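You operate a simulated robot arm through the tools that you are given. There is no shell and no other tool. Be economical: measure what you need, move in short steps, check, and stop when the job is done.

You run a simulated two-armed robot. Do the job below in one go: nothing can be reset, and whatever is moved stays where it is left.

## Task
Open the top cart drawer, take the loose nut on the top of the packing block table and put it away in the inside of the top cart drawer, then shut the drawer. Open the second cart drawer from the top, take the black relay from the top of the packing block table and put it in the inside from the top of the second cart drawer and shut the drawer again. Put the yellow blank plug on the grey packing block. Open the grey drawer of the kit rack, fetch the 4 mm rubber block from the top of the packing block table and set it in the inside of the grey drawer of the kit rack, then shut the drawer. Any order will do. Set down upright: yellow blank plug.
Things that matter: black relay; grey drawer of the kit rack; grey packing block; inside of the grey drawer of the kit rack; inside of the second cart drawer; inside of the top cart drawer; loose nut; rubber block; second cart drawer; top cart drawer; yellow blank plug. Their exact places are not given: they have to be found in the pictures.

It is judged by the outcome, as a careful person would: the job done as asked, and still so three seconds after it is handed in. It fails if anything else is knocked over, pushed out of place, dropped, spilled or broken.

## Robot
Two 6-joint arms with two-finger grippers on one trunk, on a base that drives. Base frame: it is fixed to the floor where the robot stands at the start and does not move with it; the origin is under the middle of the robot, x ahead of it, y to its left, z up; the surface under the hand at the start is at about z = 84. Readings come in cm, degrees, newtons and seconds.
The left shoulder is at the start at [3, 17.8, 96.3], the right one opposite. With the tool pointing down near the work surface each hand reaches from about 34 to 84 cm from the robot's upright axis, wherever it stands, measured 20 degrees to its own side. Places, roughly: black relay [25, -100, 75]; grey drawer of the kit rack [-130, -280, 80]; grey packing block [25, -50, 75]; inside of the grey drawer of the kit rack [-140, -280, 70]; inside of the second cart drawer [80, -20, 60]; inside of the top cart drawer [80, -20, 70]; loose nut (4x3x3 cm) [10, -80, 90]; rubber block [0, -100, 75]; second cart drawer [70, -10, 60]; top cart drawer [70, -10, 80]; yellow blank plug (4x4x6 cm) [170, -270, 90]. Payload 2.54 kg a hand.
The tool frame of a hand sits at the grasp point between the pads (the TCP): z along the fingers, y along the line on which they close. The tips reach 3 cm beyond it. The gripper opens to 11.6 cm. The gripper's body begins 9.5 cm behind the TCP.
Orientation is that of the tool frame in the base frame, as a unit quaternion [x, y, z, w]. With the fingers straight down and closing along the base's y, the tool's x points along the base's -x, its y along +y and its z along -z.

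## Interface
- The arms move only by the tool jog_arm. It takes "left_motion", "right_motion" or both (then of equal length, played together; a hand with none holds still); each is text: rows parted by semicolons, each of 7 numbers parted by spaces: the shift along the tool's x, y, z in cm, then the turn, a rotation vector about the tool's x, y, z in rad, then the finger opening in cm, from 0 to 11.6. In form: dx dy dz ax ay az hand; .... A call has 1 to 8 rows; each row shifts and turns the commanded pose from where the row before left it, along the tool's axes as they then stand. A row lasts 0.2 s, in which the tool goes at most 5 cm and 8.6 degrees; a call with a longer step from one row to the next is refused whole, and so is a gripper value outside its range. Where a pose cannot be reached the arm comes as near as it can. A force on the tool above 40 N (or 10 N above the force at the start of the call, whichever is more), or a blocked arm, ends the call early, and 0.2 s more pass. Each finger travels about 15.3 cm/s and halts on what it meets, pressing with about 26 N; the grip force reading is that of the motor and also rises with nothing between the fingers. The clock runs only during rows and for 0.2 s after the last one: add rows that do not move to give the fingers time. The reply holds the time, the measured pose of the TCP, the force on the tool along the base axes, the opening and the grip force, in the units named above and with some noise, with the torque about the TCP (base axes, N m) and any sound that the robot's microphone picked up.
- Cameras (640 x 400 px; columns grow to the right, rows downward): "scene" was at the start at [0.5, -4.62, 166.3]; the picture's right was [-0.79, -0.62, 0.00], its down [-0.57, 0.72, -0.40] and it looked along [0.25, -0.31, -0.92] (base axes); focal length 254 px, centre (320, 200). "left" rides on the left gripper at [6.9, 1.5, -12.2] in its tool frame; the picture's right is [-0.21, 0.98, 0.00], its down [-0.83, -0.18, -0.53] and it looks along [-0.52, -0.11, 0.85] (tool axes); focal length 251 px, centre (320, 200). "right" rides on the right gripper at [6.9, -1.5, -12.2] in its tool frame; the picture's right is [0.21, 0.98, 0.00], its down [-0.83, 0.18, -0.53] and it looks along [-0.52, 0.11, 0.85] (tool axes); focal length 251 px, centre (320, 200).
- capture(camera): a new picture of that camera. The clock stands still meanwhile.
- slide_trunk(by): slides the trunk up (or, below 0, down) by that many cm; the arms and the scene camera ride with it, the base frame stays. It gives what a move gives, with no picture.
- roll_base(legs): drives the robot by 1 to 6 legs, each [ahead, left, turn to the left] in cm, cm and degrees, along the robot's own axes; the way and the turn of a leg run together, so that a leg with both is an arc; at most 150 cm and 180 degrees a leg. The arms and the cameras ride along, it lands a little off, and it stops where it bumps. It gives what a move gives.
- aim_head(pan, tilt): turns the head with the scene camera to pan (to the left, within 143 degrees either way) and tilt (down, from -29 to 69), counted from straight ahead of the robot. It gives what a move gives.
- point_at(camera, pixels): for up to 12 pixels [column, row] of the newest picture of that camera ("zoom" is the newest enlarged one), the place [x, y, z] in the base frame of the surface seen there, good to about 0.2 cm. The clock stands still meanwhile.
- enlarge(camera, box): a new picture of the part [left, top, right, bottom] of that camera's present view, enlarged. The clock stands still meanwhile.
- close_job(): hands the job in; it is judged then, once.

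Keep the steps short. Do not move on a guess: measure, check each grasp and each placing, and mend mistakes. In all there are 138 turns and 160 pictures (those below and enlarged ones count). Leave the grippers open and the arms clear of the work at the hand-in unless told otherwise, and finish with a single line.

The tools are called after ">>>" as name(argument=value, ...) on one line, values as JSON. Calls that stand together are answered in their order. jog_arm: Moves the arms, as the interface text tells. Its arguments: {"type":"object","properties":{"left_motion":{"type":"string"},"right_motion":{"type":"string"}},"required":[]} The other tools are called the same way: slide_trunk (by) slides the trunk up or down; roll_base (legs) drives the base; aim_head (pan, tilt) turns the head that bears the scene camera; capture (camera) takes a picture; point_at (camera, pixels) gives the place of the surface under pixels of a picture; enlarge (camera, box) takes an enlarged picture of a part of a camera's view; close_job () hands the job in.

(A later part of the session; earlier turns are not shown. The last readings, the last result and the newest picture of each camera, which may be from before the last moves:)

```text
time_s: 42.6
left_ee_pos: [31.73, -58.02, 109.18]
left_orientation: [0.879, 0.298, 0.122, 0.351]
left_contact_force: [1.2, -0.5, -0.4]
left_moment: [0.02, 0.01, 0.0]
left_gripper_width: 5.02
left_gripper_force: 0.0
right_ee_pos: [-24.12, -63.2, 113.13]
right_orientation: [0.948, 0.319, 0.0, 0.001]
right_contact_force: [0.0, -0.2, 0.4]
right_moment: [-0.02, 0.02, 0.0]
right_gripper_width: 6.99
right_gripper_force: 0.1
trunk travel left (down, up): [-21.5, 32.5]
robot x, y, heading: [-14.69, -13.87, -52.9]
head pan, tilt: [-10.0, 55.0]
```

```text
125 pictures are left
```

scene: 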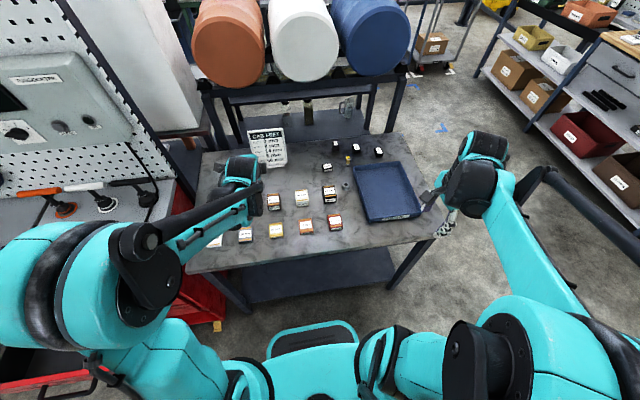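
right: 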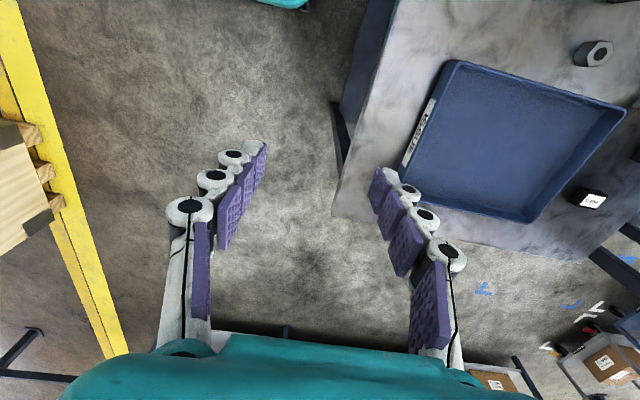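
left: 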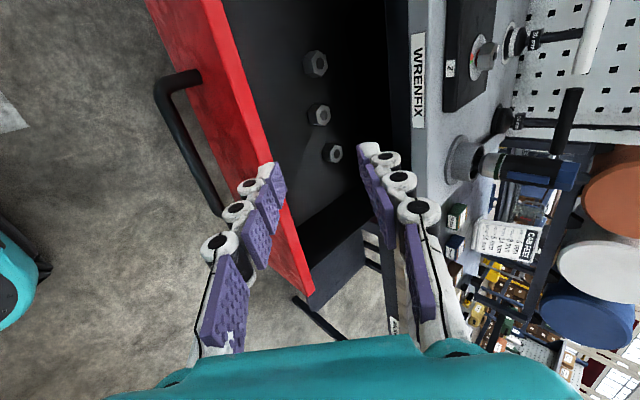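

The nut shows at (598,52) in the right view. I measure it.

>>> point_at(camera="right", pixels=[[600, 48], [580, 52], [612, 62], [560, 80], [500, 90], [460, 62]])

>>> enlarge(camera="right", box=[480, 0, 640, 100])

>>> enlarge(camera="scene", box=[300, 130, 396, 190])

>>> point_at(camera="zoom", pixels=[[308, 365], [320, 370], [295, 365]])

```text
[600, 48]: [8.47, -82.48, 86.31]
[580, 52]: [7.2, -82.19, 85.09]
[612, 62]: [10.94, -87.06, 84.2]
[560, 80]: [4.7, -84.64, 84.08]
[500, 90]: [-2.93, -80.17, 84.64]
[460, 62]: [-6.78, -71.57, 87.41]
```

```text
4.00 times, centred on (560, 50) of right
```

zoom: 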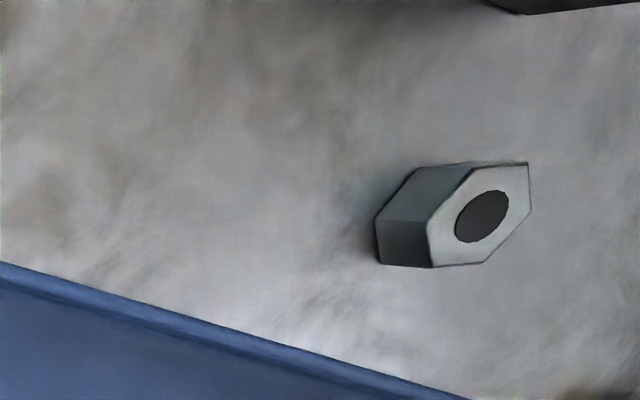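

```text
6.67 times, centred on (348, 160) of scene
```

zoom: 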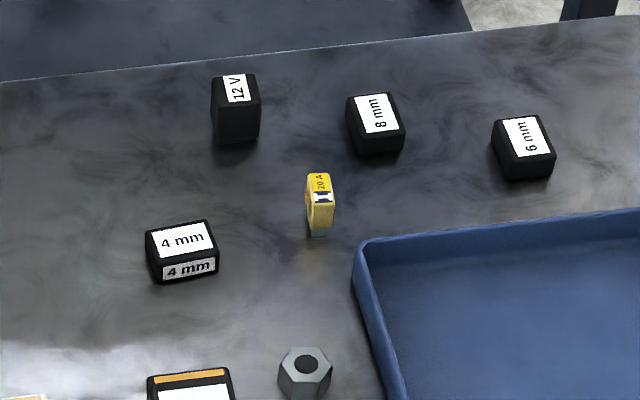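

```text
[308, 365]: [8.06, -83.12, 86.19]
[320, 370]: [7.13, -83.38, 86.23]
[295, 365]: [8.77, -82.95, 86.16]
```

The nut's centre is (8.1, -83.1), top 86.2. I move the right hand above it.

>>> jog_arm(right_motion="1.7 4.41 0 0 0 0 7; 1.7 4.41 0 0 0 0 7; 1.7 4.41 0 0 0 0 7; 1.7 4.41 0 0 0 0 7; 1.7 4.41 0 0 0 0 7; 1.7 4.41 0 0 0 0 7; 1.7 4.41 0 0 0 0 7; 1.7 4.41 0 0 0 0 7")

>>> jog_arm(right_motion="0 0 4 0 0 0 7; 0 0 4 0 0 0 7; 0 0 4 0 0 0 7; 0 0 0 0 0 0 7")

>>> capture(camera="right")

```text
time_s: 44.4
left_ee_pos: [31.79, -58.2, 109.12]
left_orientation: [0.879, 0.299, 0.12, 0.351]
left_contact_force: [0.0, 0.7, -0.7]
left_moment: [0.0, 0.01, 0.01]
left_gripper_width: 5.01
left_gripper_force: 0.0
right_ee_pos: [8.1, -83.26, 112.92]
right_orientation: [0.948, 0.318, -0.001, 0.0]
right_contact_force: [0.3, -0.9, -0.6]
right_moment: [0.04, 0.0, 0.0]
right_gripper_width: 6.98
right_gripper_force: 0.1
trunk travel left (down, up): [-21.5, 32.5]
robot x, y, heading: [-14.3, -13.79, -52.8]
head pan, tilt: [-10.0, 55.0]
```

```text
time_s: 45.4
left_ee_pos: [31.7, -57.96, 109.22]
left_orientation: [0.879, 0.299, 0.121, 0.351]
left_contact_force: [-0.7, 0.5, -0.2]
left_moment: [-0.06, 0.04, 0.01]
left_gripper_width: 4.98
left_gripper_force: 0.1
right_ee_pos: [8.19, -82.99, 101.08]
right_orientation: [0.948, 0.319, 0.0, 0.001]
right_contact_force: [0.1, -0.3, 0.1]
right_moment: [0.0, -0.01, 0.01]
right_gripper_width: 6.98
right_gripper_force: 0.1
trunk travel left (down, up): [-21.5, 32.5]
robot x, y, heading: [-14.46, -13.83, -52.5]
head pan, tilt: [-10.0, 55.0]
```

```text
122 pictures are left
```

right: 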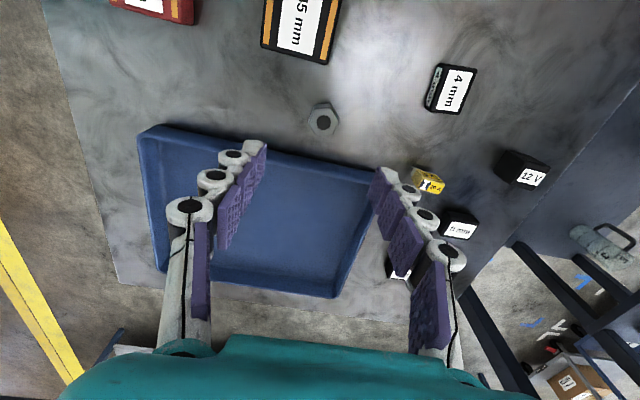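

>>> point_at(camera="right", pixels=[[322, 121], [308, 118], [337, 124], [323, 106], [322, 135], [297, 145], [372, 165]])

>>> jog_arm(right_motion="0 0 4 0 0 0 6; 0 0 4 0 0 0 6; 0 0 3 0 0 0 6; 0 0 2.8 0 0 0 6; 0 0 0 0 0 0 6")

>>> capture(camera="right")

```text
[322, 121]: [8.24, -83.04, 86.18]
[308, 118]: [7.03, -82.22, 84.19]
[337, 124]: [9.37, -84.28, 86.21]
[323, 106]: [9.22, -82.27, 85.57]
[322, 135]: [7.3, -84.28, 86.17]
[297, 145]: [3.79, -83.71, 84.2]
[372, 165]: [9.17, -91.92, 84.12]
```

```text
time_s: 46.6
left_ee_pos: [31.75, -58.04, 109.17]
left_orientation: [0.879, 0.298, 0.121, 0.352]
left_contact_force: [-0.1, 0.4, -0.2]
left_moment: [-0.01, 0.01, -0.04]
left_gripper_width: 5.01
left_gripper_force: 0.1
right_ee_pos: [8.03, -83.12, 87.34]
right_orientation: [0.948, 0.319, 0.0, 0.0]
right_contact_force: [1.0, 0.1, -0.1]
right_moment: [-0.01, -0.01, -0.02]
right_gripper_width: 6.02
right_gripper_force: 0.1
trunk travel left (down, up): [-21.5, 32.5]
robot x, y, heading: [-14.66, -13.57, -52.9]
head pan, tilt: [-10.0, 55.0]
```

```text
121 pictures are left
```

right: 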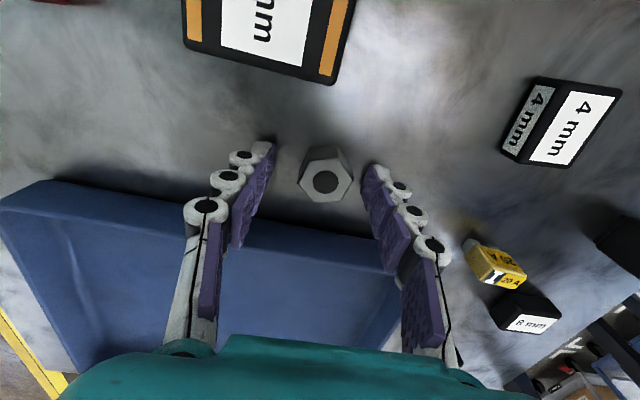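

The nut sits between the finger tips. I close and lift.

>>> jog_arm(right_motion="0 0 0 0 0 0 0; 0 0 0 0 0 0 0; 0 0 0 0 0 0 0; 0 0 -3 0 0 0 0; 0 0 -4 0 0 0 0; 0 0 -4 0 0 0 0; 0 0 -4 0 0 0 0; 0 0 -4 0 0 0 0")

>>> capture(camera="right")

```text
time_s: 48.4
left_ee_pos: [31.84, -58.02, 109.24]
left_orientation: [0.879, 0.299, 0.121, 0.351]
left_contact_force: [-0.3, 0.3, 0.9]
left_moment: [0.01, 0.02, 0.01]
left_gripper_width: 4.97
left_gripper_force: 0.1
right_ee_pos: [7.93, -83.03, 106.42]
right_orientation: [0.948, 0.319, 0.0, 0.001]
right_contact_force: [0.4, 0.2, -0.6]
right_moment: [-0.06, 0.02, -0.04]
right_gripper_width: 2.89
right_gripper_force: 26.2
trunk travel left (down, up): [-21.5, 32.5]
robot x, y, heading: [-14.44, -13.65, -52.7]
head pan, tilt: [-10.0, 55.0]
```

```text
120 pictures are left
```

right: 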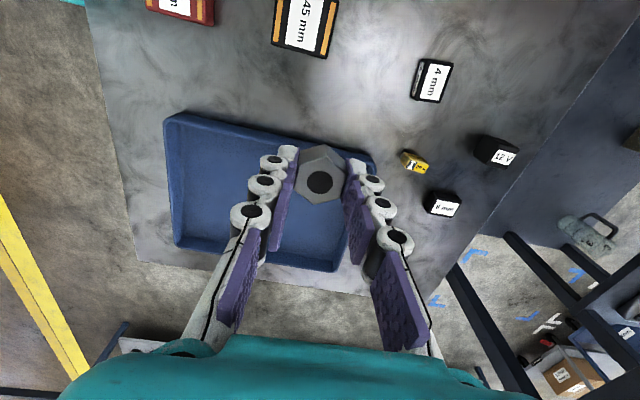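

Nut held (2.9 cm). I drive back and left to stand in front of the open top drawer.

>>> roll_base(legs=[[-40, 0, 0], [0, 74, 0], [0, 0, -0.7]])

>>> aim_head(pan=0, tilt=60)

>>> capture(camera="scene")

>>> capture(camera="right")

```text
time_s: 54.8
left_ee_pos: [65.69, 18.51, 109.22]
left_orientation: [0.879, 0.299, 0.122, 0.351]
left_contact_force: [0.3, -0.6, -0.5]
left_moment: [0.0, 0.01, 0.04]
left_gripper_width: 4.98
left_gripper_force: 0.0
right_ee_pos: [41.88, -6.42, 106.22]
right_orientation: [0.947, 0.32, 0.001, 0.0]
right_contact_force: [-0.3, -1.1, -0.4]
right_moment: [0.03, -0.03, 0.01]
right_gripper_width: 2.91
right_gripper_force: 26.1
trunk travel left (down, up): [-21.5, 32.5]
robot x, y, heading: [19.88, 62.74, -52.4]
head pan, tilt: [-10.0, 55.0]
```

```text
time_s: 55.5
left_ee_pos: [65.71, 18.47, 109.19]
left_orientation: [0.879, 0.3, 0.122, 0.35]
left_contact_force: [0.2, -0.1, 0.0]
left_moment: [-0.04, 0.01, -0.01]
left_gripper_width: 5.02
left_gripper_force: 0.0
right_ee_pos: [42.01, -6.54, 106.26]
right_orientation: [0.947, 0.32, 0.0, -0.001]
right_contact_force: [0.5, -0.1, -0.7]
right_moment: [0.0, 0.0, 0.0]
right_gripper_width: 2.88
right_gripper_force: 26.6
trunk travel left (down, up): [-21.5, 32.5]
robot x, y, heading: [19.72, 62.54, -52.7]
head pan, tilt: [0.0, 60.0]
```

```text
119 pictures are left
```

scene: 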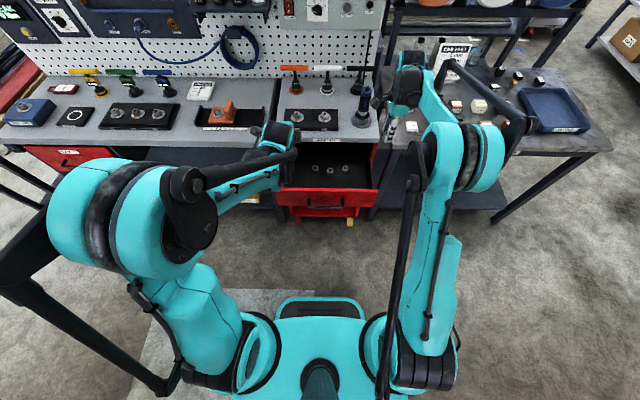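

```text
118 pictures are left
```

right: 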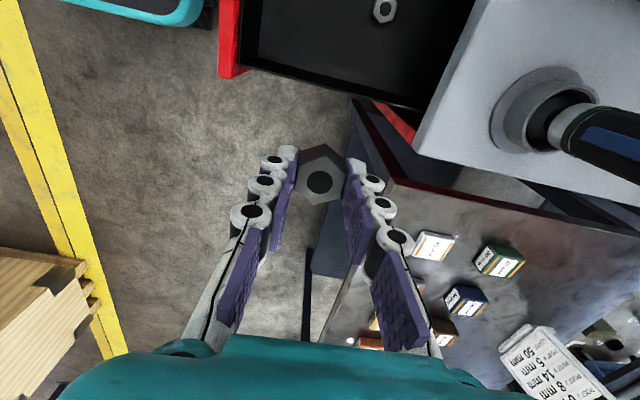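

I move the nut over the free front area of the drawer and lower part way.

>>> jog_arm(right_motion="3.8 -1 0 0 0 0 0; 3.8 -1 0 0 0 0 0; 3.8 -1 0 0 0 0 0; 3.8 -1 0 0 0 0 0; 0 0 4 0 0 0 0; 0 0 4 0 0 0 0; 0 0 4 0 0 0 0; 0 0 0 0 0 0 0")

>>> capture(camera="right")

>>> capture(camera="scene")

```text
time_s: 57.3
left_ee_pos: [65.77, 18.58, 109.27]
left_orientation: [0.878, 0.3, 0.122, 0.352]
left_contact_force: [-0.4, 0.5, 0.5]
left_moment: [-0.02, 0.02, 0.03]
left_gripper_width: 5.0
left_gripper_force: 0.0
right_ee_pos: [51.6, 5.88, 94.24]
right_orientation: [0.948, 0.319, 0.0, 0.0]
right_contact_force: [0.3, 1.0, -1.8]
right_moment: [0.0, -0.01, -0.01]
right_gripper_width: 2.91
right_gripper_force: 25.8
trunk travel left (down, up): [-21.5, 32.5]
robot x, y, heading: [19.68, 62.47, -52.6]
head pan, tilt: [0.0, 60.0]
```

```text
117 pictures are left
```

right: 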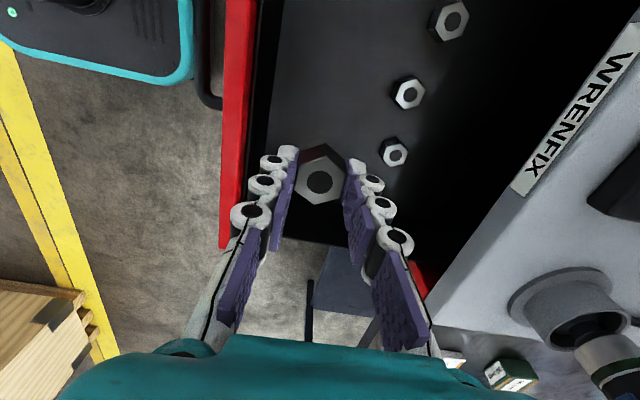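

```text
116 pictures are left
```

scene: 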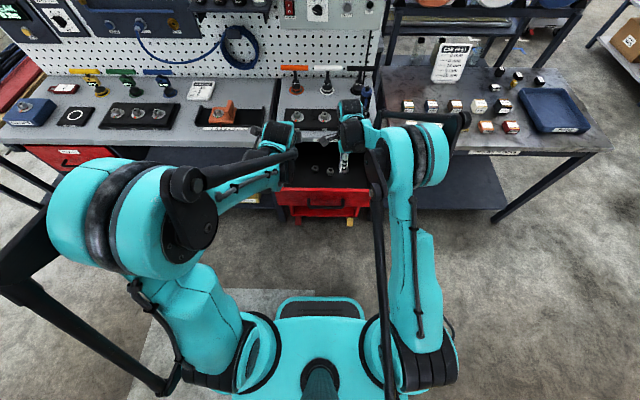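

Clear inside the drawer. I lower to the floor, checking for contact.

>>> jog_arm(right_motion="0 0 4 0 0 0 0; 0 0 4 0 0 0 0; 0 0 4 0 0 0 0; 0 0 3 0 0 0 0; 0 0 0.7 0 0 0 0")

>>> capture(camera="right")

```text
time_s: 58.5
left_ee_pos: [65.73, 18.46, 109.19]
left_orientation: [0.879, 0.3, 0.122, 0.35]
left_contact_force: [-0.5, -1.1, -0.3]
left_moment: [-0.03, 0.01, -0.01]
left_gripper_width: 5.01
left_gripper_force: 0.0
right_ee_pos: [51.66, 5.91, 78.57]
right_orientation: [0.947, 0.32, 0.0, 0.0]
right_contact_force: [0.4, -0.1, -0.2]
right_moment: [-0.02, 0.03, 0.0]
right_gripper_width: 2.91
right_gripper_force: 26.0
trunk travel left (down, up): [-21.5, 32.5]
robot x, y, heading: [19.31, 62.58, -52.8]
head pan, tilt: [0.0, 60.0]
```

```text
115 pictures are left
```

right: 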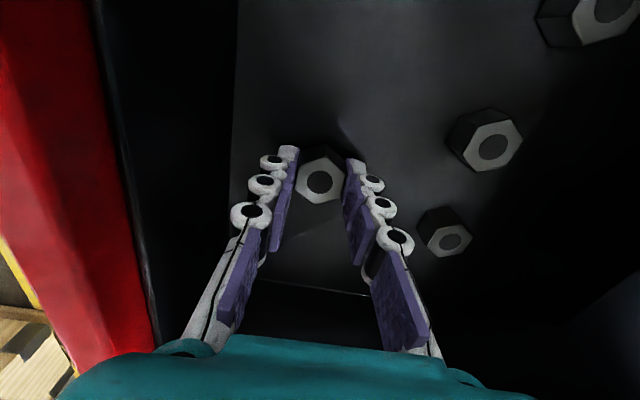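

>>> jog_arm(right_motion="0 0 0.25 0 0 0 0; 0 0 0 0 0 0 4.5; 0 0 0 0 0 0 4.5; 0 0 -3 0 0 0 4.5; 0 0 -4 0 0 0 4.5; 0 0 -4 0 0 0 4.5; 0 0 -4 0 0 0 4.5; 0 0 -4 0 0 0 4.5")

>>> capture(camera="right")

```text
time_s: 60.3
left_ee_pos: [65.71, 18.55, 109.28]
left_orientation: [0.879, 0.3, 0.122, 0.351]
left_contact_force: [-0.5, 0.0, -0.5]
left_moment: [-0.02, -0.02, -0.04]
left_gripper_width: 5.01
left_gripper_force: 0.0
right_ee_pos: [51.65, 5.93, 97.63]
right_orientation: [0.948, 0.319, -0.001, 0.0]
right_contact_force: [-0.7, 0.7, 0.0]
right_moment: [-0.03, 0.01, -0.03]
right_gripper_width: 4.49
right_gripper_force: 0.1
trunk travel left (down, up): [-21.5, 32.5]
robot x, y, heading: [19.27, 62.63, -52.6]
head pan, tilt: [0.0, 60.0]
```

```text
114 pictures are left
```

right: 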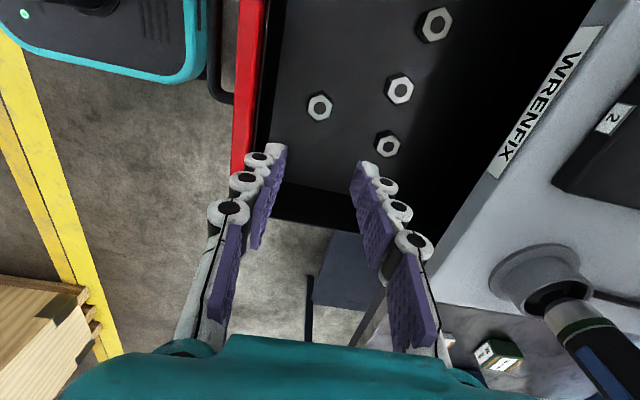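

The nut rests in the drawer (visible at (320,105) with the three others). Next I clear the right hand, back up, and bring the left fist to the drawer front above the handle.

>>> jog_arm(right_motion="0 0 -4 0 0 0 4.5; -4.5 0 -2 0 0 0 4.5; -4.5 0 -1 0 0 0 6; -4.5 0 0 0 0 0 6; -4.5 0 0 0 0 0 6")

>>> roll_base(legs=[[-20, 0, -0.7]])

>>> slide_trunk(by=-12)

>>> jog_arm(left_motion="-3.07 -0.93 3.12 0 0 0 0; -3.07 -0.93 3.12 0 0 0 0; -3.07 -0.93 3.12 0 0 0 0; -3.07 -0.93 3.12 0 0 0 0")

>>> capture(camera="left")

>>> capture(camera="scene")

```text
time_s: 61.5
left_ee_pos: [65.71, 18.48, 109.18]
left_orientation: [0.879, 0.3, 0.123, 0.351]
left_contact_force: [-0.2, 0.2, 0.0]
left_moment: [0.01, 0.0, 0.01]
left_gripper_width: 4.99
left_gripper_force: 0.1
right_ee_pos: [37.29, -4.95, 104.27]
right_orientation: [0.947, 0.32, 0.0, 0.001]
right_contact_force: [-0.3, 0.4, -0.2]
right_moment: [0.0, -0.02, 0.0]
right_gripper_width: 6.03
right_gripper_force: 0.1
trunk travel left (down, up): [-21.5, 32.5]
robot x, y, heading: [19.53, 62.48, -52.6]
head pan, tilt: [0.0, 60.0]
```

```text
time_s: 63.1
left_ee_pos: [53.14, 33.87, 109.19]
left_orientation: [0.881, 0.293, 0.12, 0.351]
left_contact_force: [-0.3, -0.2, -0.2]
left_moment: [0.0, -0.04, 0.01]
left_gripper_width: 5.01
left_gripper_force: 0.0
right_ee_pos: [24.56, 10.64, 104.36]
right_orientation: [0.95, 0.312, 0.0, 0.0]
right_contact_force: [-1.5, 0.1, 0.7]
right_moment: [0.01, 0.0, -0.01]
right_gripper_width: 5.99
right_gripper_force: 0.1
trunk travel left (down, up): [-21.5, 32.5]
robot x, y, heading: [7.85, 78.66, -53.6]
head pan, tilt: [0.0, 60.0]
```

```text
time_s: 64.6
left_ee_pos: [53.25, 33.68, 97.1]
left_orientation: [0.881, 0.292, 0.12, 0.352]
left_contact_force: [0.4, -0.2, 1.1]
left_moment: [0.05, 0.03, 0.0]
left_gripper_width: 4.99
left_gripper_force: 0.0
right_ee_pos: [24.5, 10.66, 92.33]
right_orientation: [0.95, 0.312, 0.0, 0.0]
right_contact_force: [1.1, 0.2, 1.1]
right_moment: [0.0, -0.05, 0.01]
right_gripper_width: 6.0
right_gripper_force: 0.0
trunk travel left (down, up): [-9.5, 44.5]
robot x, y, heading: [7.5, 78.63, -53.5]
head pan, tilt: [0.0, 60.0]
```

```text
time_s: 65.6
left_ee_pos: [46.68, 21.26, 85.38]
left_orientation: [0.881, 0.294, 0.119, 0.35]
left_contact_force: [0.1, -0.2, 0.1]
left_moment: [0.0, 0.01, 0.04]
left_gripper_width: 0.0
left_gripper_force: 26.1
right_ee_pos: [24.56, 10.59, 92.21]
right_orientation: [0.95, 0.313, 0.0, 0.0]
right_contact_force: [-0.7, 0.1, 0.1]
right_moment: [0.01, -0.01, -0.02]
right_gripper_width: 6.01
right_gripper_force: 0.1
trunk travel left (down, up): [-9.5, 44.5]
robot x, y, heading: [7.87, 78.65, -53.7]
head pan, tilt: [0.0, 60.0]
```

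```text
113 pictures are left
```

left: 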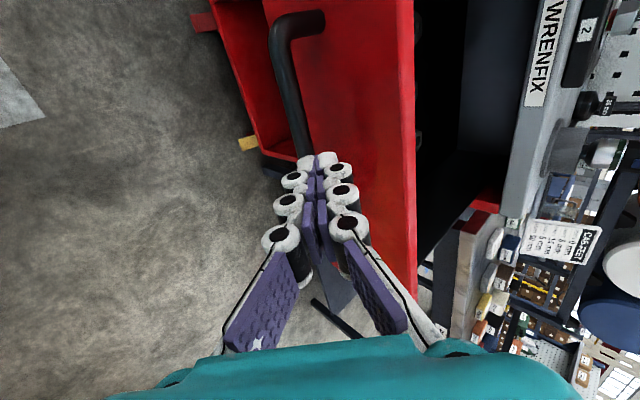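

```text
112 pictures are left
```

scene: 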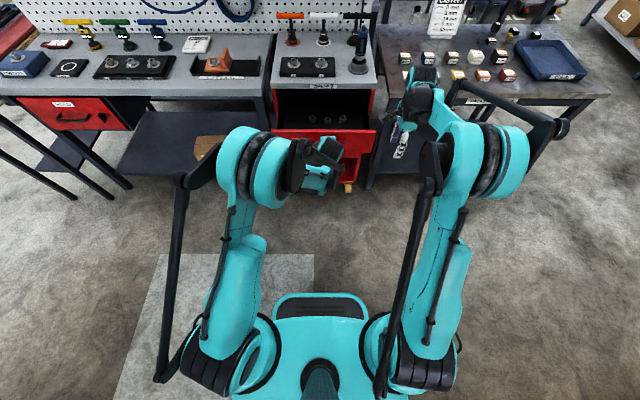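

The fist is just in front of the panel above the handle. I push the drawer shut by driving ahead.

>>> roll_base(legs=[[20, 0, 0]])

>>> roll_base(legs=[[8.5, 0, 0]])

>>> capture(camera="left")

>>> capture(camera="scene")

```text
time_s: 67.2
left_ee_pos: [58.93, 5.35, 85.29]
left_orientation: [0.881, 0.294, 0.121, 0.35]
left_contact_force: [0.0, -0.2, -0.3]
left_moment: [-0.03, -0.02, 0.03]
left_gripper_width: 0.0
left_gripper_force: 25.7
right_ee_pos: [36.82, -5.53, 92.18]
right_orientation: [0.949, 0.315, 0.0, -0.001]
right_contact_force: [-0.5, -0.8, -0.6]
right_moment: [0.0, 0.01, 0.03]
right_gripper_width: 6.02
right_gripper_force: 0.0
trunk travel left (down, up): [-9.5, 44.5]
robot x, y, heading: [19.54, 62.53, -53.3]
head pan, tilt: [0.0, 60.0]
```

```text
time_s: 68.3
left_ee_pos: [63.84, -1.4, 85.49]
left_orientation: [0.88, 0.295, 0.12, 0.353]
left_contact_force: [-5.2, 5.6, 3.7]
left_moment: [-0.03, 0.04, -0.1]
left_gripper_width: 0.0
left_gripper_force: 25.8
right_ee_pos: [41.75, -12.17, 92.44]
right_orientation: [0.949, 0.314, 0.0, 0.0]
right_contact_force: [0.5, 0.0, 0.1]
right_moment: [-0.04, -0.04, 0.02]
right_gripper_width: 6.0
right_gripper_force: 0.0
trunk travel left (down, up): [-9.5, 44.5]
robot x, y, heading: [24.94, 55.38, -53.4]
head pan, tilt: [0.0, 60.0]
```

```text
111 pictures are left
```

left: 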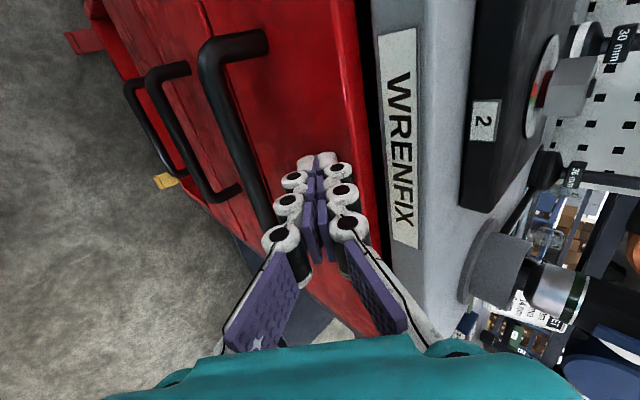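

```text
110 pictures are left
```

scene: 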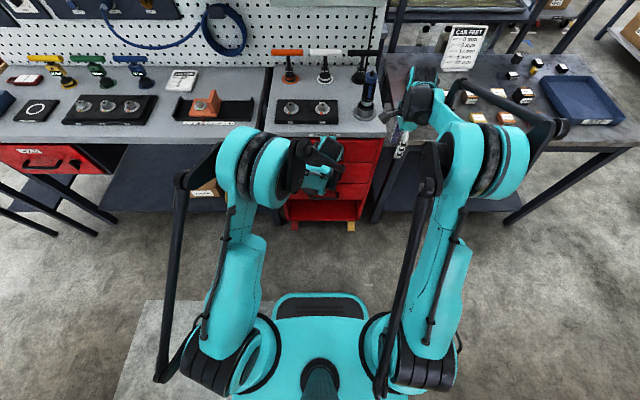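

It looks nearly shut. I compare the top panel's plane with the second drawer's panel.

>>> point_at(camera="left", pixels=[[310, 80], [290, 120], [190, 60], [170, 45], [348, 60], [180, 105], [200, 150]])

```text
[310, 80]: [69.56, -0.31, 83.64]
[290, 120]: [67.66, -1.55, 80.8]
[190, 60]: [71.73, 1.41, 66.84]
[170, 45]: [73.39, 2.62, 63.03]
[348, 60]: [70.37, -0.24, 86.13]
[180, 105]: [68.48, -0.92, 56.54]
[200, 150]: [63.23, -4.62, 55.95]
```

The top drawer is flush and shut. I back off, lower the trunk and measure the second handle.

>>> roll_base(legs=[[-14, 0, 0]])

>>> slide_trunk(by=-9)

>>> capture(camera="left")

```text
time_s: 69.7
left_ee_pos: [55.31, 10.23, 85.55]
left_orientation: [0.88, 0.295, 0.121, 0.353]
left_contact_force: [-0.8, 0.6, 0.4]
left_moment: [0.0, 0.02, 0.0]
left_gripper_width: 0.02
left_gripper_force: 25.8
right_ee_pos: [33.3, -0.51, 92.37]
right_orientation: [0.949, 0.315, 0.0, 0.001]
right_contact_force: [-0.7, 1.1, 0.2]
right_moment: [-0.03, -0.02, 0.01]
right_gripper_width: 5.98
right_gripper_force: 0.1
trunk travel left (down, up): [-9.5, 44.5]
robot x, y, heading: [16.36, 67.15, -53.5]
head pan, tilt: [0.0, 60.0]
```

```text
time_s: 70.9
left_ee_pos: [55.42, 10.27, 76.49]
left_orientation: [0.88, 0.295, 0.12, 0.351]
left_contact_force: [0.1, 1.2, 0.2]
left_moment: [0.01, 0.0, 0.0]
left_gripper_width: 0.02
left_gripper_force: 26.1
right_ee_pos: [33.43, -0.65, 83.41]
right_orientation: [0.949, 0.315, 0.0, 0.0]
right_contact_force: [-0.4, 0.3, 0.7]
right_moment: [-0.04, -0.01, -0.02]
right_gripper_width: 6.0
right_gripper_force: 0.2
trunk travel left (down, up): [-0.5, 53.5]
robot x, y, heading: [16.16, 67.26, -53.2]
head pan, tilt: [0.0, 60.0]
```

```text
109 pictures are left
```

left: 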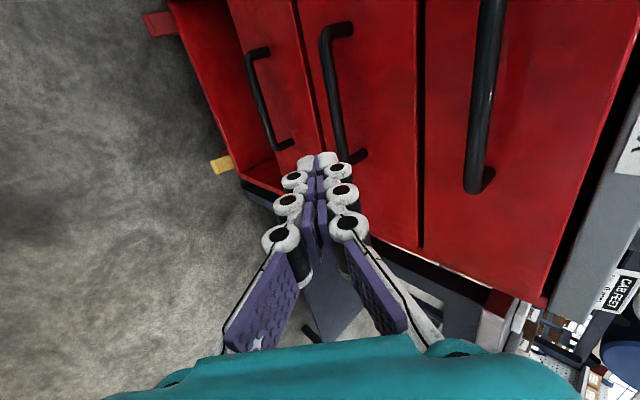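

>>> point_at(camera="left", pixels=[[325, 50], [330, 80], [335, 110], [341, 140], [375, 90], [260, 95], [484, 90]])

```text
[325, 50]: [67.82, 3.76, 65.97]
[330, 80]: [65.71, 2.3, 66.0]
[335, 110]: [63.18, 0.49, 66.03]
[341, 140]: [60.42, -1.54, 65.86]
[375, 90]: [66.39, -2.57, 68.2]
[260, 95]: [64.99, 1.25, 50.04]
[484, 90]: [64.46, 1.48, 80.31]
```

The second bar is at (64, 1, 66). I approach along the tool axis with the fingers 3 cm open, then grip.

>>> jog_arm(left_motion="0.5 1.7 0 0 0 0 3; 0 0 4 0 0 0 3; 0 0 4 0 0 0 3; 0 0 4 0 0 0 3; 0 0 3.7 0 0 0 3; 0 0 0 0 0 0 3; 0 0 0 0 0 0 0; 0 0 0 0 0 0 0")

>>> capture(camera="left")

```text
time_s: 72.7
left_ee_pos: [63.28, 0.72, 66.2]
left_orientation: [0.88, 0.296, 0.121, 0.352]
left_contact_force: [1.6, -0.4, 10.0]
left_moment: [-0.08, 0.01, -0.3]
left_gripper_width: 1.23
left_gripper_force: 39.2
right_ee_pos: [33.4, -0.61, 83.35]
right_orientation: [0.949, 0.316, 0.0, 0.0]
right_contact_force: [-0.6, 0.5, 0.5]
right_moment: [-0.01, -0.02, 0.02]
right_gripper_width: 6.01
right_gripper_force: 0.1
trunk travel left (down, up): [-0.5, 53.5]
robot x, y, heading: [16.09, 66.99, -53.5]
head pan, tilt: [0.0, 60.0]
```

```text
108 pictures are left
```

left: 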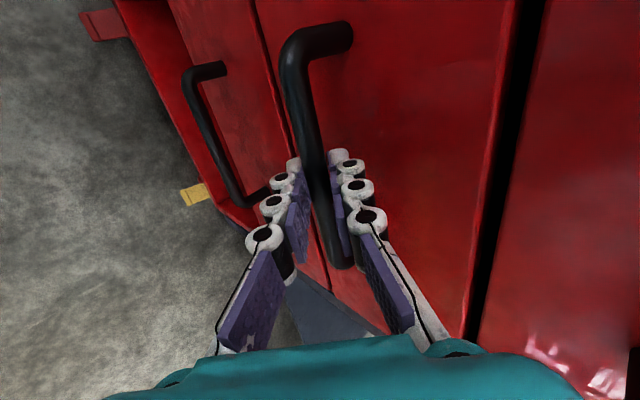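

Gripped (1.23 cm). I pull by backing the base.

>>> roll_base(legs=[[-12, 0, 0]])

>>> roll_base(legs=[[-12, 0, 0]])

>>> capture(camera="scene")

```text
time_s: 73.9
left_ee_pos: [56.12, 10.56, 66.29]
left_orientation: [0.879, 0.296, 0.121, 0.353]
left_contact_force: [4.3, 5.2, 11.3]
left_moment: [0.11, -0.31, 0.01]
left_gripper_width: 1.25
left_gripper_force: 39.1
right_ee_pos: [26.09, 8.95, 83.53]
right_orientation: [0.949, 0.316, 0.0, 0.001]
right_contact_force: [-0.2, -0.3, -0.4]
right_moment: [-0.01, 0.01, 0.01]
right_gripper_width: 6.03
right_gripper_force: 0.0
trunk travel left (down, up): [-0.5, 53.5]
robot x, y, heading: [8.88, 76.88, -53.2]
head pan, tilt: [0.0, 60.0]
```

```text
time_s: 75.2
left_ee_pos: [49.15, 20.31, 66.17]
left_orientation: [0.88, 0.296, 0.121, 0.352]
left_contact_force: [7.5, 7.3, 11.0]
left_moment: [0.16, -0.41, 0.12]
left_gripper_width: 1.26
left_gripper_force: 39.9
right_ee_pos: [18.94, 18.72, 83.4]
right_orientation: [0.949, 0.316, 0.0, 0.0]
right_contact_force: [0.2, 0.7, 0.1]
right_moment: [0.0, -0.01, -0.03]
right_gripper_width: 6.0
right_gripper_force: 0.1
trunk travel left (down, up): [-0.5, 53.5]
robot x, y, heading: [1.78, 86.61, -53.1]
head pan, tilt: [0.0, 60.0]
```

```text
107 pictures are left
```

scene: 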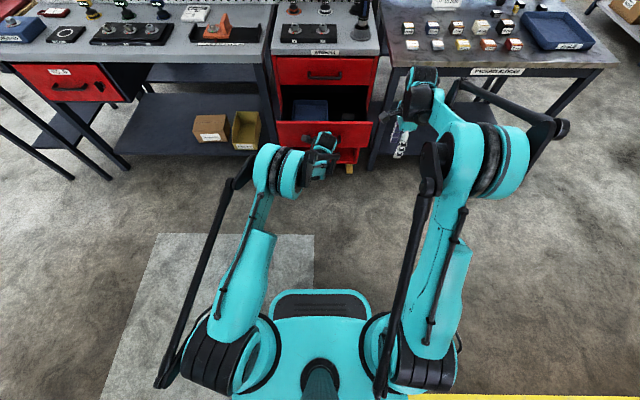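

The second drawer is open by about 24 cm. I release and retreat up, then look inside.

>>> jog_arm(left_motion="0 0 0 0 0 0 3.2; 0 0 -2 0 0 0 3.2; 0 0 -4 0 0 0 3.2; 0 0 -4 0 0 0 3.2; 0 0 -4 0 0 0 3.2; 0 2 -4 0 0 0 5; 0 3 -3 0 0 0 5; 0 3 0 0 0 0 5")

>>> enlarge(camera="scene", box=[256, 60, 400, 150])

>>> capture(camera="left")

```text
time_s: 77.0
left_ee_pos: [43.69, 26.9, 86.97]
left_orientation: [0.88, 0.296, 0.122, 0.351]
left_contact_force: [0.0, -0.2, 0.3]
left_moment: [0.0, 0.01, 0.01]
left_gripper_width: 4.99
left_gripper_force: 0.1
right_ee_pos: [18.99, 18.67, 83.42]
right_orientation: [0.949, 0.316, 0.0, 0.0]
right_contact_force: [-1.0, 1.2, 0.2]
right_moment: [-0.01, -0.01, 0.0]
right_gripper_width: 6.02
right_gripper_force: 0.1
trunk travel left (down, up): [-0.5, 53.5]
robot x, y, heading: [1.66, 86.35, -52.9]
head pan, tilt: [0.0, 60.0]
```

```text
4.44 times, centred on (328, 105) of scene
```

zoom: 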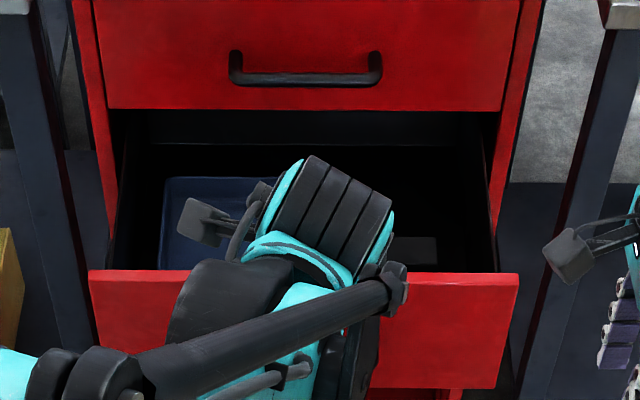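

```text
105 pictures are left
```

left: 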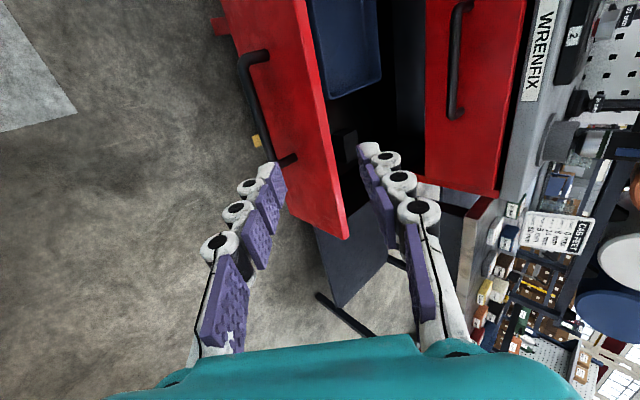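

The drawer contains a blue tray on the left and a dark item on the right. I enlarge and measure.

>>> enlarge(camera="left", box=[280, 0, 440, 200])

>>> point_at(camera="left", pixels=[[345, 140], [350, 165], [355, 120], [336, 96], [378, 80], [345, 50], [335, 125], [340, 190], [322, 110], [370, 120], [355, 145]])

```text
2.00 times, centred on (360, 100) of left
```

zoom: 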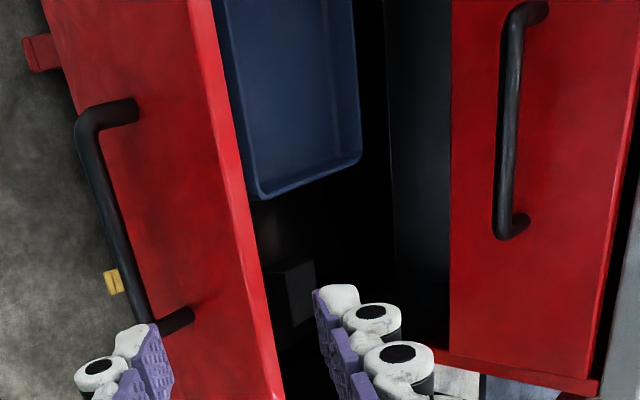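

```text
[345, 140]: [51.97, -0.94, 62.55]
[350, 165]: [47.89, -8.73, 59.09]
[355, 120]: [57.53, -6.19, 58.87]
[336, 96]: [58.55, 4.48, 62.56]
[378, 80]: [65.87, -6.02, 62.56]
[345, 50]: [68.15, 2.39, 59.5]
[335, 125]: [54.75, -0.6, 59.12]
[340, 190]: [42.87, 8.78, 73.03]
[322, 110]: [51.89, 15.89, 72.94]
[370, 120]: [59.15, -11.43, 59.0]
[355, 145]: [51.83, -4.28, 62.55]
```

Free floor lies at the right of the tray. Now I raise the trunk, point the left hand down and retract it, then drive to the table for the relay (right hand) and the 4 mm block (left hand).

>>> slide_trunk(by=21)

>>> jog_arm(left_motion="0 0 0 0.127 0 0 6; 0 0 0 0.127 0 0 6; 0 0 0 0.127 0 0 6; 0 0 0 0.127 0 0 6; 0 0 0 0.127 0 0 6; 0 0 0 0.127 0 0 6; 1 -4.5 0 0 0 0 6; 1 -4.5 0 0 0 0 6")

>>> jog_arm(left_motion="1 -4.5 0 0 0 0 6; 1 -4.5 0 0 0 0 6; 0 0 0 0 0 0 6")

>>> roll_base(legs=[[0, -75, 0], [78, 0, 0]])

>>> aim_head(pan=-12, tilt=45)

>>> capture(camera="scene")

```text
time_s: 79.2
left_ee_pos: [43.7, 26.77, 107.91]
left_orientation: [0.88, 0.296, 0.122, 0.351]
left_contact_force: [-0.2, 0.2, 0.7]
left_moment: [0.01, 0.02, 0.01]
left_gripper_width: 4.98
left_gripper_force: 0.0
right_ee_pos: [18.94, 18.7, 104.35]
right_orientation: [0.949, 0.315, 0.0, 0.0]
right_contact_force: [0.1, 0.4, -0.6]
right_moment: [-0.04, -0.01, 0.01]
right_gripper_width: 5.98
right_gripper_force: 0.1
trunk travel left (down, up): [-21.5, 32.5]
robot x, y, heading: [1.59, 86.64, -53.2]
head pan, tilt: [0.0, 60.0]
```

```text
time_s: 81.0
left_ee_pos: [39.69, 35.31, 107.81]
left_orientation: [0.948, 0.32, 0.003, -0.002]
left_contact_force: [-0.9, 0.7, 0.3]
left_moment: [-0.02, 0.01, 0.03]
left_gripper_width: 5.98
left_gripper_force: 0.0
right_ee_pos: [18.91, 18.72, 104.39]
right_orientation: [0.949, 0.315, 0.0, 0.0]
right_contact_force: [0.1, -0.4, -0.2]
right_moment: [-0.03, 0.0, 0.0]
right_gripper_width: 6.03
right_gripper_force: 0.1
trunk travel left (down, up): [-21.5, 32.5]
robot x, y, heading: [1.39, 86.26, -53.2]
head pan, tilt: [0.0, 60.0]
```

```text
time_s: 81.8
left_ee_pos: [35.9, 43.55, 107.79]
left_orientation: [0.947, 0.32, 0.003, -0.002]
left_contact_force: [0.3, -0.4, -0.3]
left_moment: [-0.01, 0.03, -0.02]
left_gripper_width: 6.0
left_gripper_force: 0.2
right_ee_pos: [18.93, 18.71, 104.3]
right_orientation: [0.949, 0.316, 0.001, 0.0]
right_contact_force: [0.3, 0.2, -0.6]
right_moment: [0.02, 0.02, -0.02]
right_gripper_width: 6.03
right_gripper_force: 0.1
trunk travel left (down, up): [-21.5, 32.5]
robot x, y, heading: [1.76, 86.61, -53.4]
head pan, tilt: [0.0, 60.0]
```

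```text
time_s: 89.7
left_ee_pos: [23.89, -62.16, 107.69]
left_orientation: [0.944, 0.329, 0.002, -0.001]
left_contact_force: [0.4, -0.3, 0.2]
left_moment: [0.02, 0.04, 0.0]
left_gripper_width: 6.0
left_gripper_force: 0.1
right_ee_pos: [7.4, -87.41, 104.28]
right_orientation: [0.946, 0.325, 0.0, 0.0]
right_contact_force: [0.0, -0.3, 0.2]
right_moment: [0.0, 0.02, 0.0]
right_gripper_width: 6.0
right_gripper_force: 0.0
trunk travel left (down, up): [-21.5, 32.5]
robot x, y, heading: [-10.92, -19.64, -52.1]
head pan, tilt: [0.0, 60.0]
```

```text
time_s: 90.4
left_ee_pos: [23.88, -62.14, 107.86]
left_orientation: [0.945, 0.328, 0.003, -0.002]
left_contact_force: [0.1, 0.2, -0.4]
left_moment: [-0.03, 0.0, 0.01]
left_gripper_width: 5.99
left_gripper_force: 0.0
right_ee_pos: [7.35, -87.23, 104.25]
right_orientation: [0.946, 0.325, 0.001, 0.0]
right_contact_force: [0.0, -0.1, 0.1]
right_moment: [0.0, 0.04, 0.0]
right_gripper_width: 6.01
right_gripper_force: 0.0
trunk travel left (down, up): [-21.5, 32.5]
robot x, y, heading: [-11.28, -19.99, -52.2]
head pan, tilt: [-12.0, 45.0]
```

```text
103 pictures are left
```

scene: 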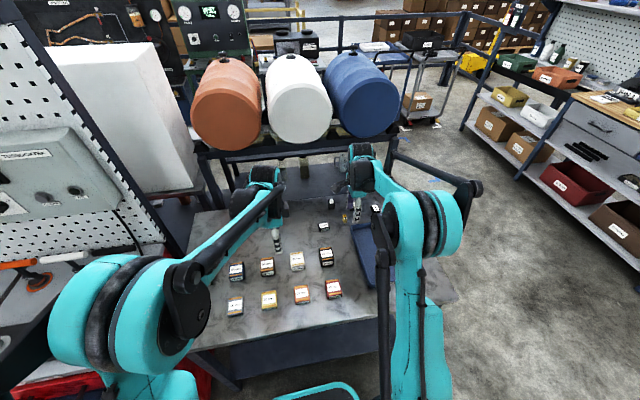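

The relay is still 88 cm from the axis; I need about 8 cm more. I check barrel-rack clearance and the table's lower shelf first.

>>> point_at(camera="scene", pixels=[[300, 120], [345, 115], [385, 137], [235, 152], [360, 130], [331, 203], [323, 226], [345, 218], [320, 195]])

>>> roll_base(legs=[[8, 0, -1.3]])

>>> capture(camera="right")

```text
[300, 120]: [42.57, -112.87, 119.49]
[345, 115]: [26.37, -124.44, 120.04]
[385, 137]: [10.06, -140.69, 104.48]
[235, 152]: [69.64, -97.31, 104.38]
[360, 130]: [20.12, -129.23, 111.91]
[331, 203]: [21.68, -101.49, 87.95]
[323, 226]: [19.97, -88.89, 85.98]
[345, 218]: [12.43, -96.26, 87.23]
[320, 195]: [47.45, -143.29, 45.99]
```

```text
time_s: 91.5
left_ee_pos: [27.71, -69.35, 107.69]
left_orientation: [0.948, 0.318, 0.003, -0.002]
left_contact_force: [-0.6, 0.0, -0.4]
left_moment: [0.05, 0.05, 0.02]
left_gripper_width: 6.01
left_gripper_force: 0.0
right_ee_pos: [10.82, -94.09, 104.17]
right_orientation: [0.949, 0.314, -0.001, -0.001]
right_contact_force: [-0.3, -0.8, -0.5]
right_moment: [0.05, 0.02, -0.01]
right_gripper_width: 5.99
right_gripper_force: 0.0
trunk travel left (down, up): [-21.5, 32.5]
robot x, y, heading: [-6.28, -26.21, -53.5]
head pan, tilt: [-12.0, 45.0]
```

```text
102 pictures are left
```

right: 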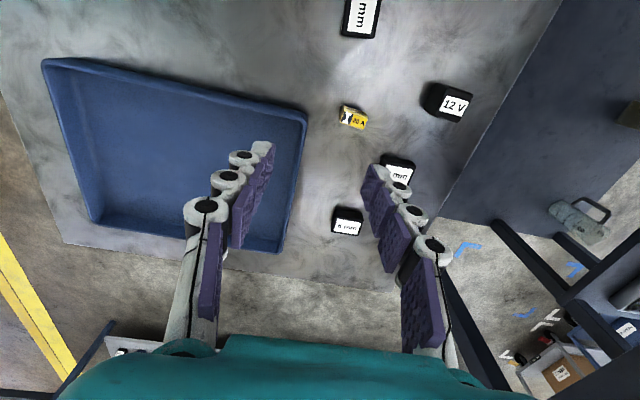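

Barrel faces are 20 cm beyond the relay, so there's room. I measure the relay from the right camera.

>>> point_at(camera="right", pixels=[[455, 104], [442, 88], [472, 96], [463, 120], [437, 112], [430, 95]])

>>> enlarge(camera="right", box=[330, 50, 490, 150])

```text
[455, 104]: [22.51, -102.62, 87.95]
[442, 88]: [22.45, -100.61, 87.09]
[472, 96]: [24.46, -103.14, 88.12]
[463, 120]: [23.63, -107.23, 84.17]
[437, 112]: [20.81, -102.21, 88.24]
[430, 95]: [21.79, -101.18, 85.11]
```

```text
4.00 times, centred on (410, 100) of right
```

zoom: 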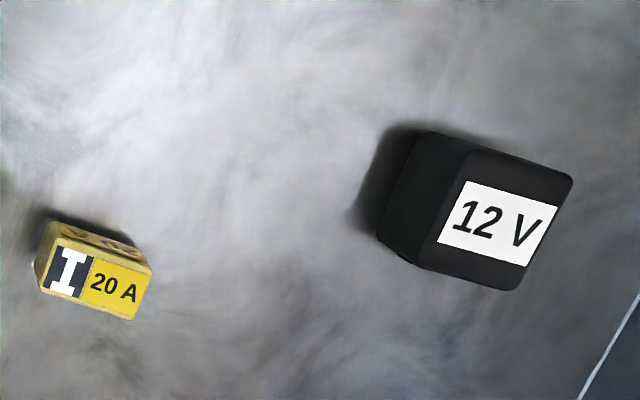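

>>> point_at(camera="zoom", pixels=[[475, 158], [565, 182], [515, 284], [425, 262], [495, 220], [440, 140], [385, 230]])

```text
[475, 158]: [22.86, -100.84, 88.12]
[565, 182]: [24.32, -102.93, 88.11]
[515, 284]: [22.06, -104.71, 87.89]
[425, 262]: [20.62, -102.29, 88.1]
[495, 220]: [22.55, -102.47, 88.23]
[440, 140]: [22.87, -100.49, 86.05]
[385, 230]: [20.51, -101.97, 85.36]
```

Relay centre (22.4, -102.6), top 88.1, aligned with the hand. I move above it and descend.

>>> jog_arm(right_motion="1.05 3.44 0 0 0 0 6; 1.05 3.44 0 0 0 0 6; 1.05 3.44 0 0 0 0 6; 1.05 3.44 0 0 0 0 6; 0 0 4 0 0 0 6; 0 0 3 0 0 0 6; 0 0 0 0 0 0 6")

>>> capture(camera="right")

```text
time_s: 93.1
left_ee_pos: [27.67, -69.26, 107.79]
left_orientation: [0.948, 0.318, 0.004, -0.001]
left_contact_force: [0.5, -0.3, 1.1]
left_moment: [0.0, 0.0, -0.02]
left_gripper_width: 5.98
left_gripper_force: 0.1
right_ee_pos: [22.29, -102.69, 97.38]
right_orientation: [0.949, 0.314, 0.0, 0.0]
right_contact_force: [0.8, -0.5, 0.7]
right_moment: [0.0, -0.01, 0.01]
right_gripper_width: 6.0
right_gripper_force: 0.0
trunk travel left (down, up): [-21.5, 32.5]
robot x, y, heading: [-6.61, -26.09, -53.7]
head pan, tilt: [-12.0, 45.0]
```

```text
100 pictures are left
```

right: 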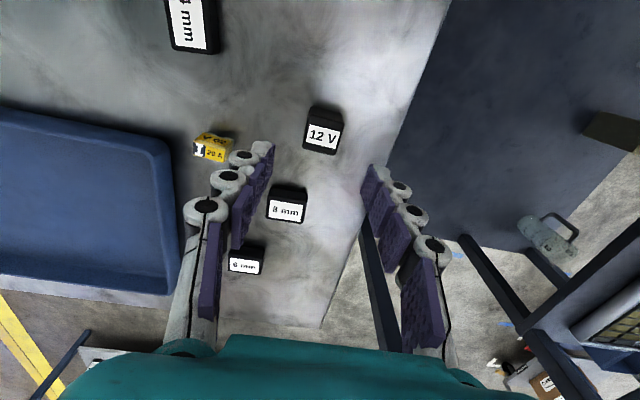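

Aligned: the relay sits centred between the fingers. I descend, grip and lift.

>>> jog_arm(right_motion="0 0 4 0 0 0 6; 0 0 4 0 0 0 6; 0 0 1.6 0 0 0 6; 0 0 0 0 0 0 0; 0 0 0 0 0 0 0; 0 0 0 0 0 0 0; 0 0 -3 0 0 0 0; 0 0 -4 0 0 0 0")

>>> jog_arm(right_motion="0 0 -4 0 0 0 0; 0 0 -4 0 0 0 0; 0 0 -4 0 0 0 0")

>>> capture(camera="right")

>>> capture(camera="left")

```text
time_s: 94.9
left_ee_pos: [27.65, -69.19, 107.83]
left_orientation: [0.948, 0.318, 0.003, -0.001]
left_contact_force: [0.3, -0.3, 0.5]
left_moment: [-0.04, -0.05, -0.01]
left_gripper_width: 5.99
left_gripper_force: 0.0
right_ee_pos: [22.21, -102.62, 94.95]
right_orientation: [0.949, 0.315, 0.001, 0.0]
right_contact_force: [0.3, -1.1, -1.1]
right_moment: [0.0, 0.02, 0.02]
right_gripper_width: 3.1
right_gripper_force: 26.3
trunk travel left (down, up): [-21.5, 32.5]
robot x, y, heading: [-6.06, -26.43, -53.6]
head pan, tilt: [-12.0, 45.0]
```

```text
time_s: 95.7
left_ee_pos: [27.67, -69.17, 107.77]
left_orientation: [0.948, 0.318, 0.002, -0.001]
left_contact_force: [-1.1, -0.3, -0.7]
left_moment: [0.0, -0.04, -0.03]
left_gripper_width: 6.03
left_gripper_force: 0.0
right_ee_pos: [22.23, -102.39, 107.03]
right_orientation: [0.949, 0.314, -0.001, 0.001]
right_contact_force: [0.0, 0.1, 0.2]
right_moment: [-0.02, 0.0, 0.02]
right_gripper_width: 3.08
right_gripper_force: 25.8
trunk travel left (down, up): [-21.5, 32.5]
robot x, y, heading: [-6.45, -26.1, -53.6]
head pan, tilt: [-12.0, 45.0]
```

```text
99 pictures are left
```

right: 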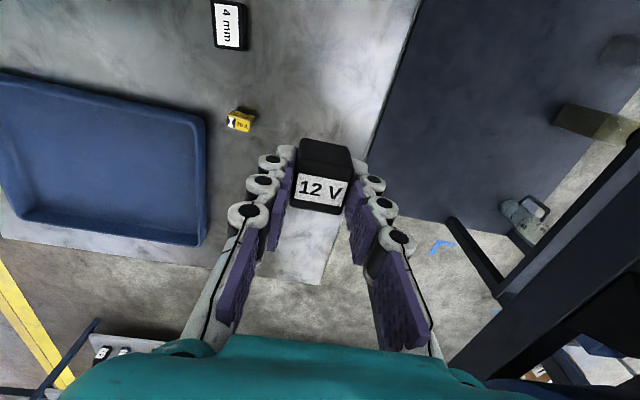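

```text
98 pictures are left
```

left: 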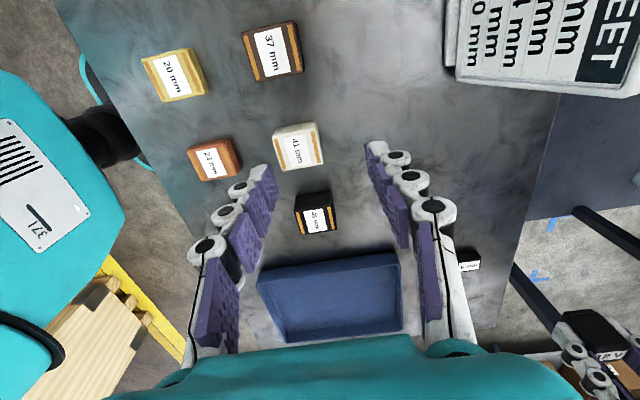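

Relay held. I move the right hand aside to make room and measure the 4 mm block.

>>> jog_arm(right_motion="-4 -2.5 0 0 0 0 0; -4 -2.5 0 0 0 0 0; -4 -2.5 0 0 0 0 0; -4 -2.5 0 0 0 0 0; -4 -2.5 0 0 0 0 0")

>>> aim_head(pan=-12, tilt=50)

>>> enlarge(camera="scene", box=[280, 140, 440, 240])

```text
time_s: 96.9
left_ee_pos: [27.61, -69.16, 107.92]
left_orientation: [0.948, 0.318, 0.003, -0.001]
left_contact_force: [-0.4, -0.9, -0.2]
left_moment: [-0.01, -0.01, 0.01]
left_gripper_width: 6.02
left_gripper_force: 0.0
right_ee_pos: [-1.31, -104.6, 106.67]
right_orientation: [0.949, 0.315, 0.0, 0.0]
right_contact_force: [0.1, 0.2, -0.4]
right_moment: [-0.05, -0.05, -0.03]
right_gripper_width: 3.06
right_gripper_force: 26.4
trunk travel left (down, up): [-21.5, 32.5]
robot x, y, heading: [-6.34, -26.31, -53.4]
head pan, tilt: [-12.0, 45.0]
```

```text
time_s: 97.5
left_ee_pos: [27.74, -69.26, 107.77]
left_orientation: [0.948, 0.318, 0.003, -0.002]
left_contact_force: [0.5, -0.2, 0.0]
left_moment: [0.0, 0.0, -0.04]
left_gripper_width: 6.01
left_gripper_force: 0.1
right_ee_pos: [-1.14, -104.69, 106.8]
right_orientation: [0.949, 0.314, 0.001, 0.0]
right_contact_force: [-0.4, -0.2, 0.0]
right_moment: [0.04, 0.03, 0.02]
right_gripper_width: 3.06
right_gripper_force: 25.9
trunk travel left (down, up): [-21.5, 32.5]
robot x, y, heading: [-6.41, -26.37, -53.3]
head pan, tilt: [-12.0, 50.0]
```

```text
4.00 times, centred on (360, 190) of scene
```

zoom: 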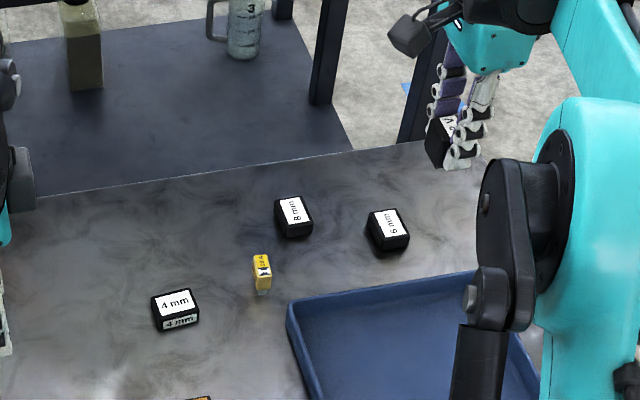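

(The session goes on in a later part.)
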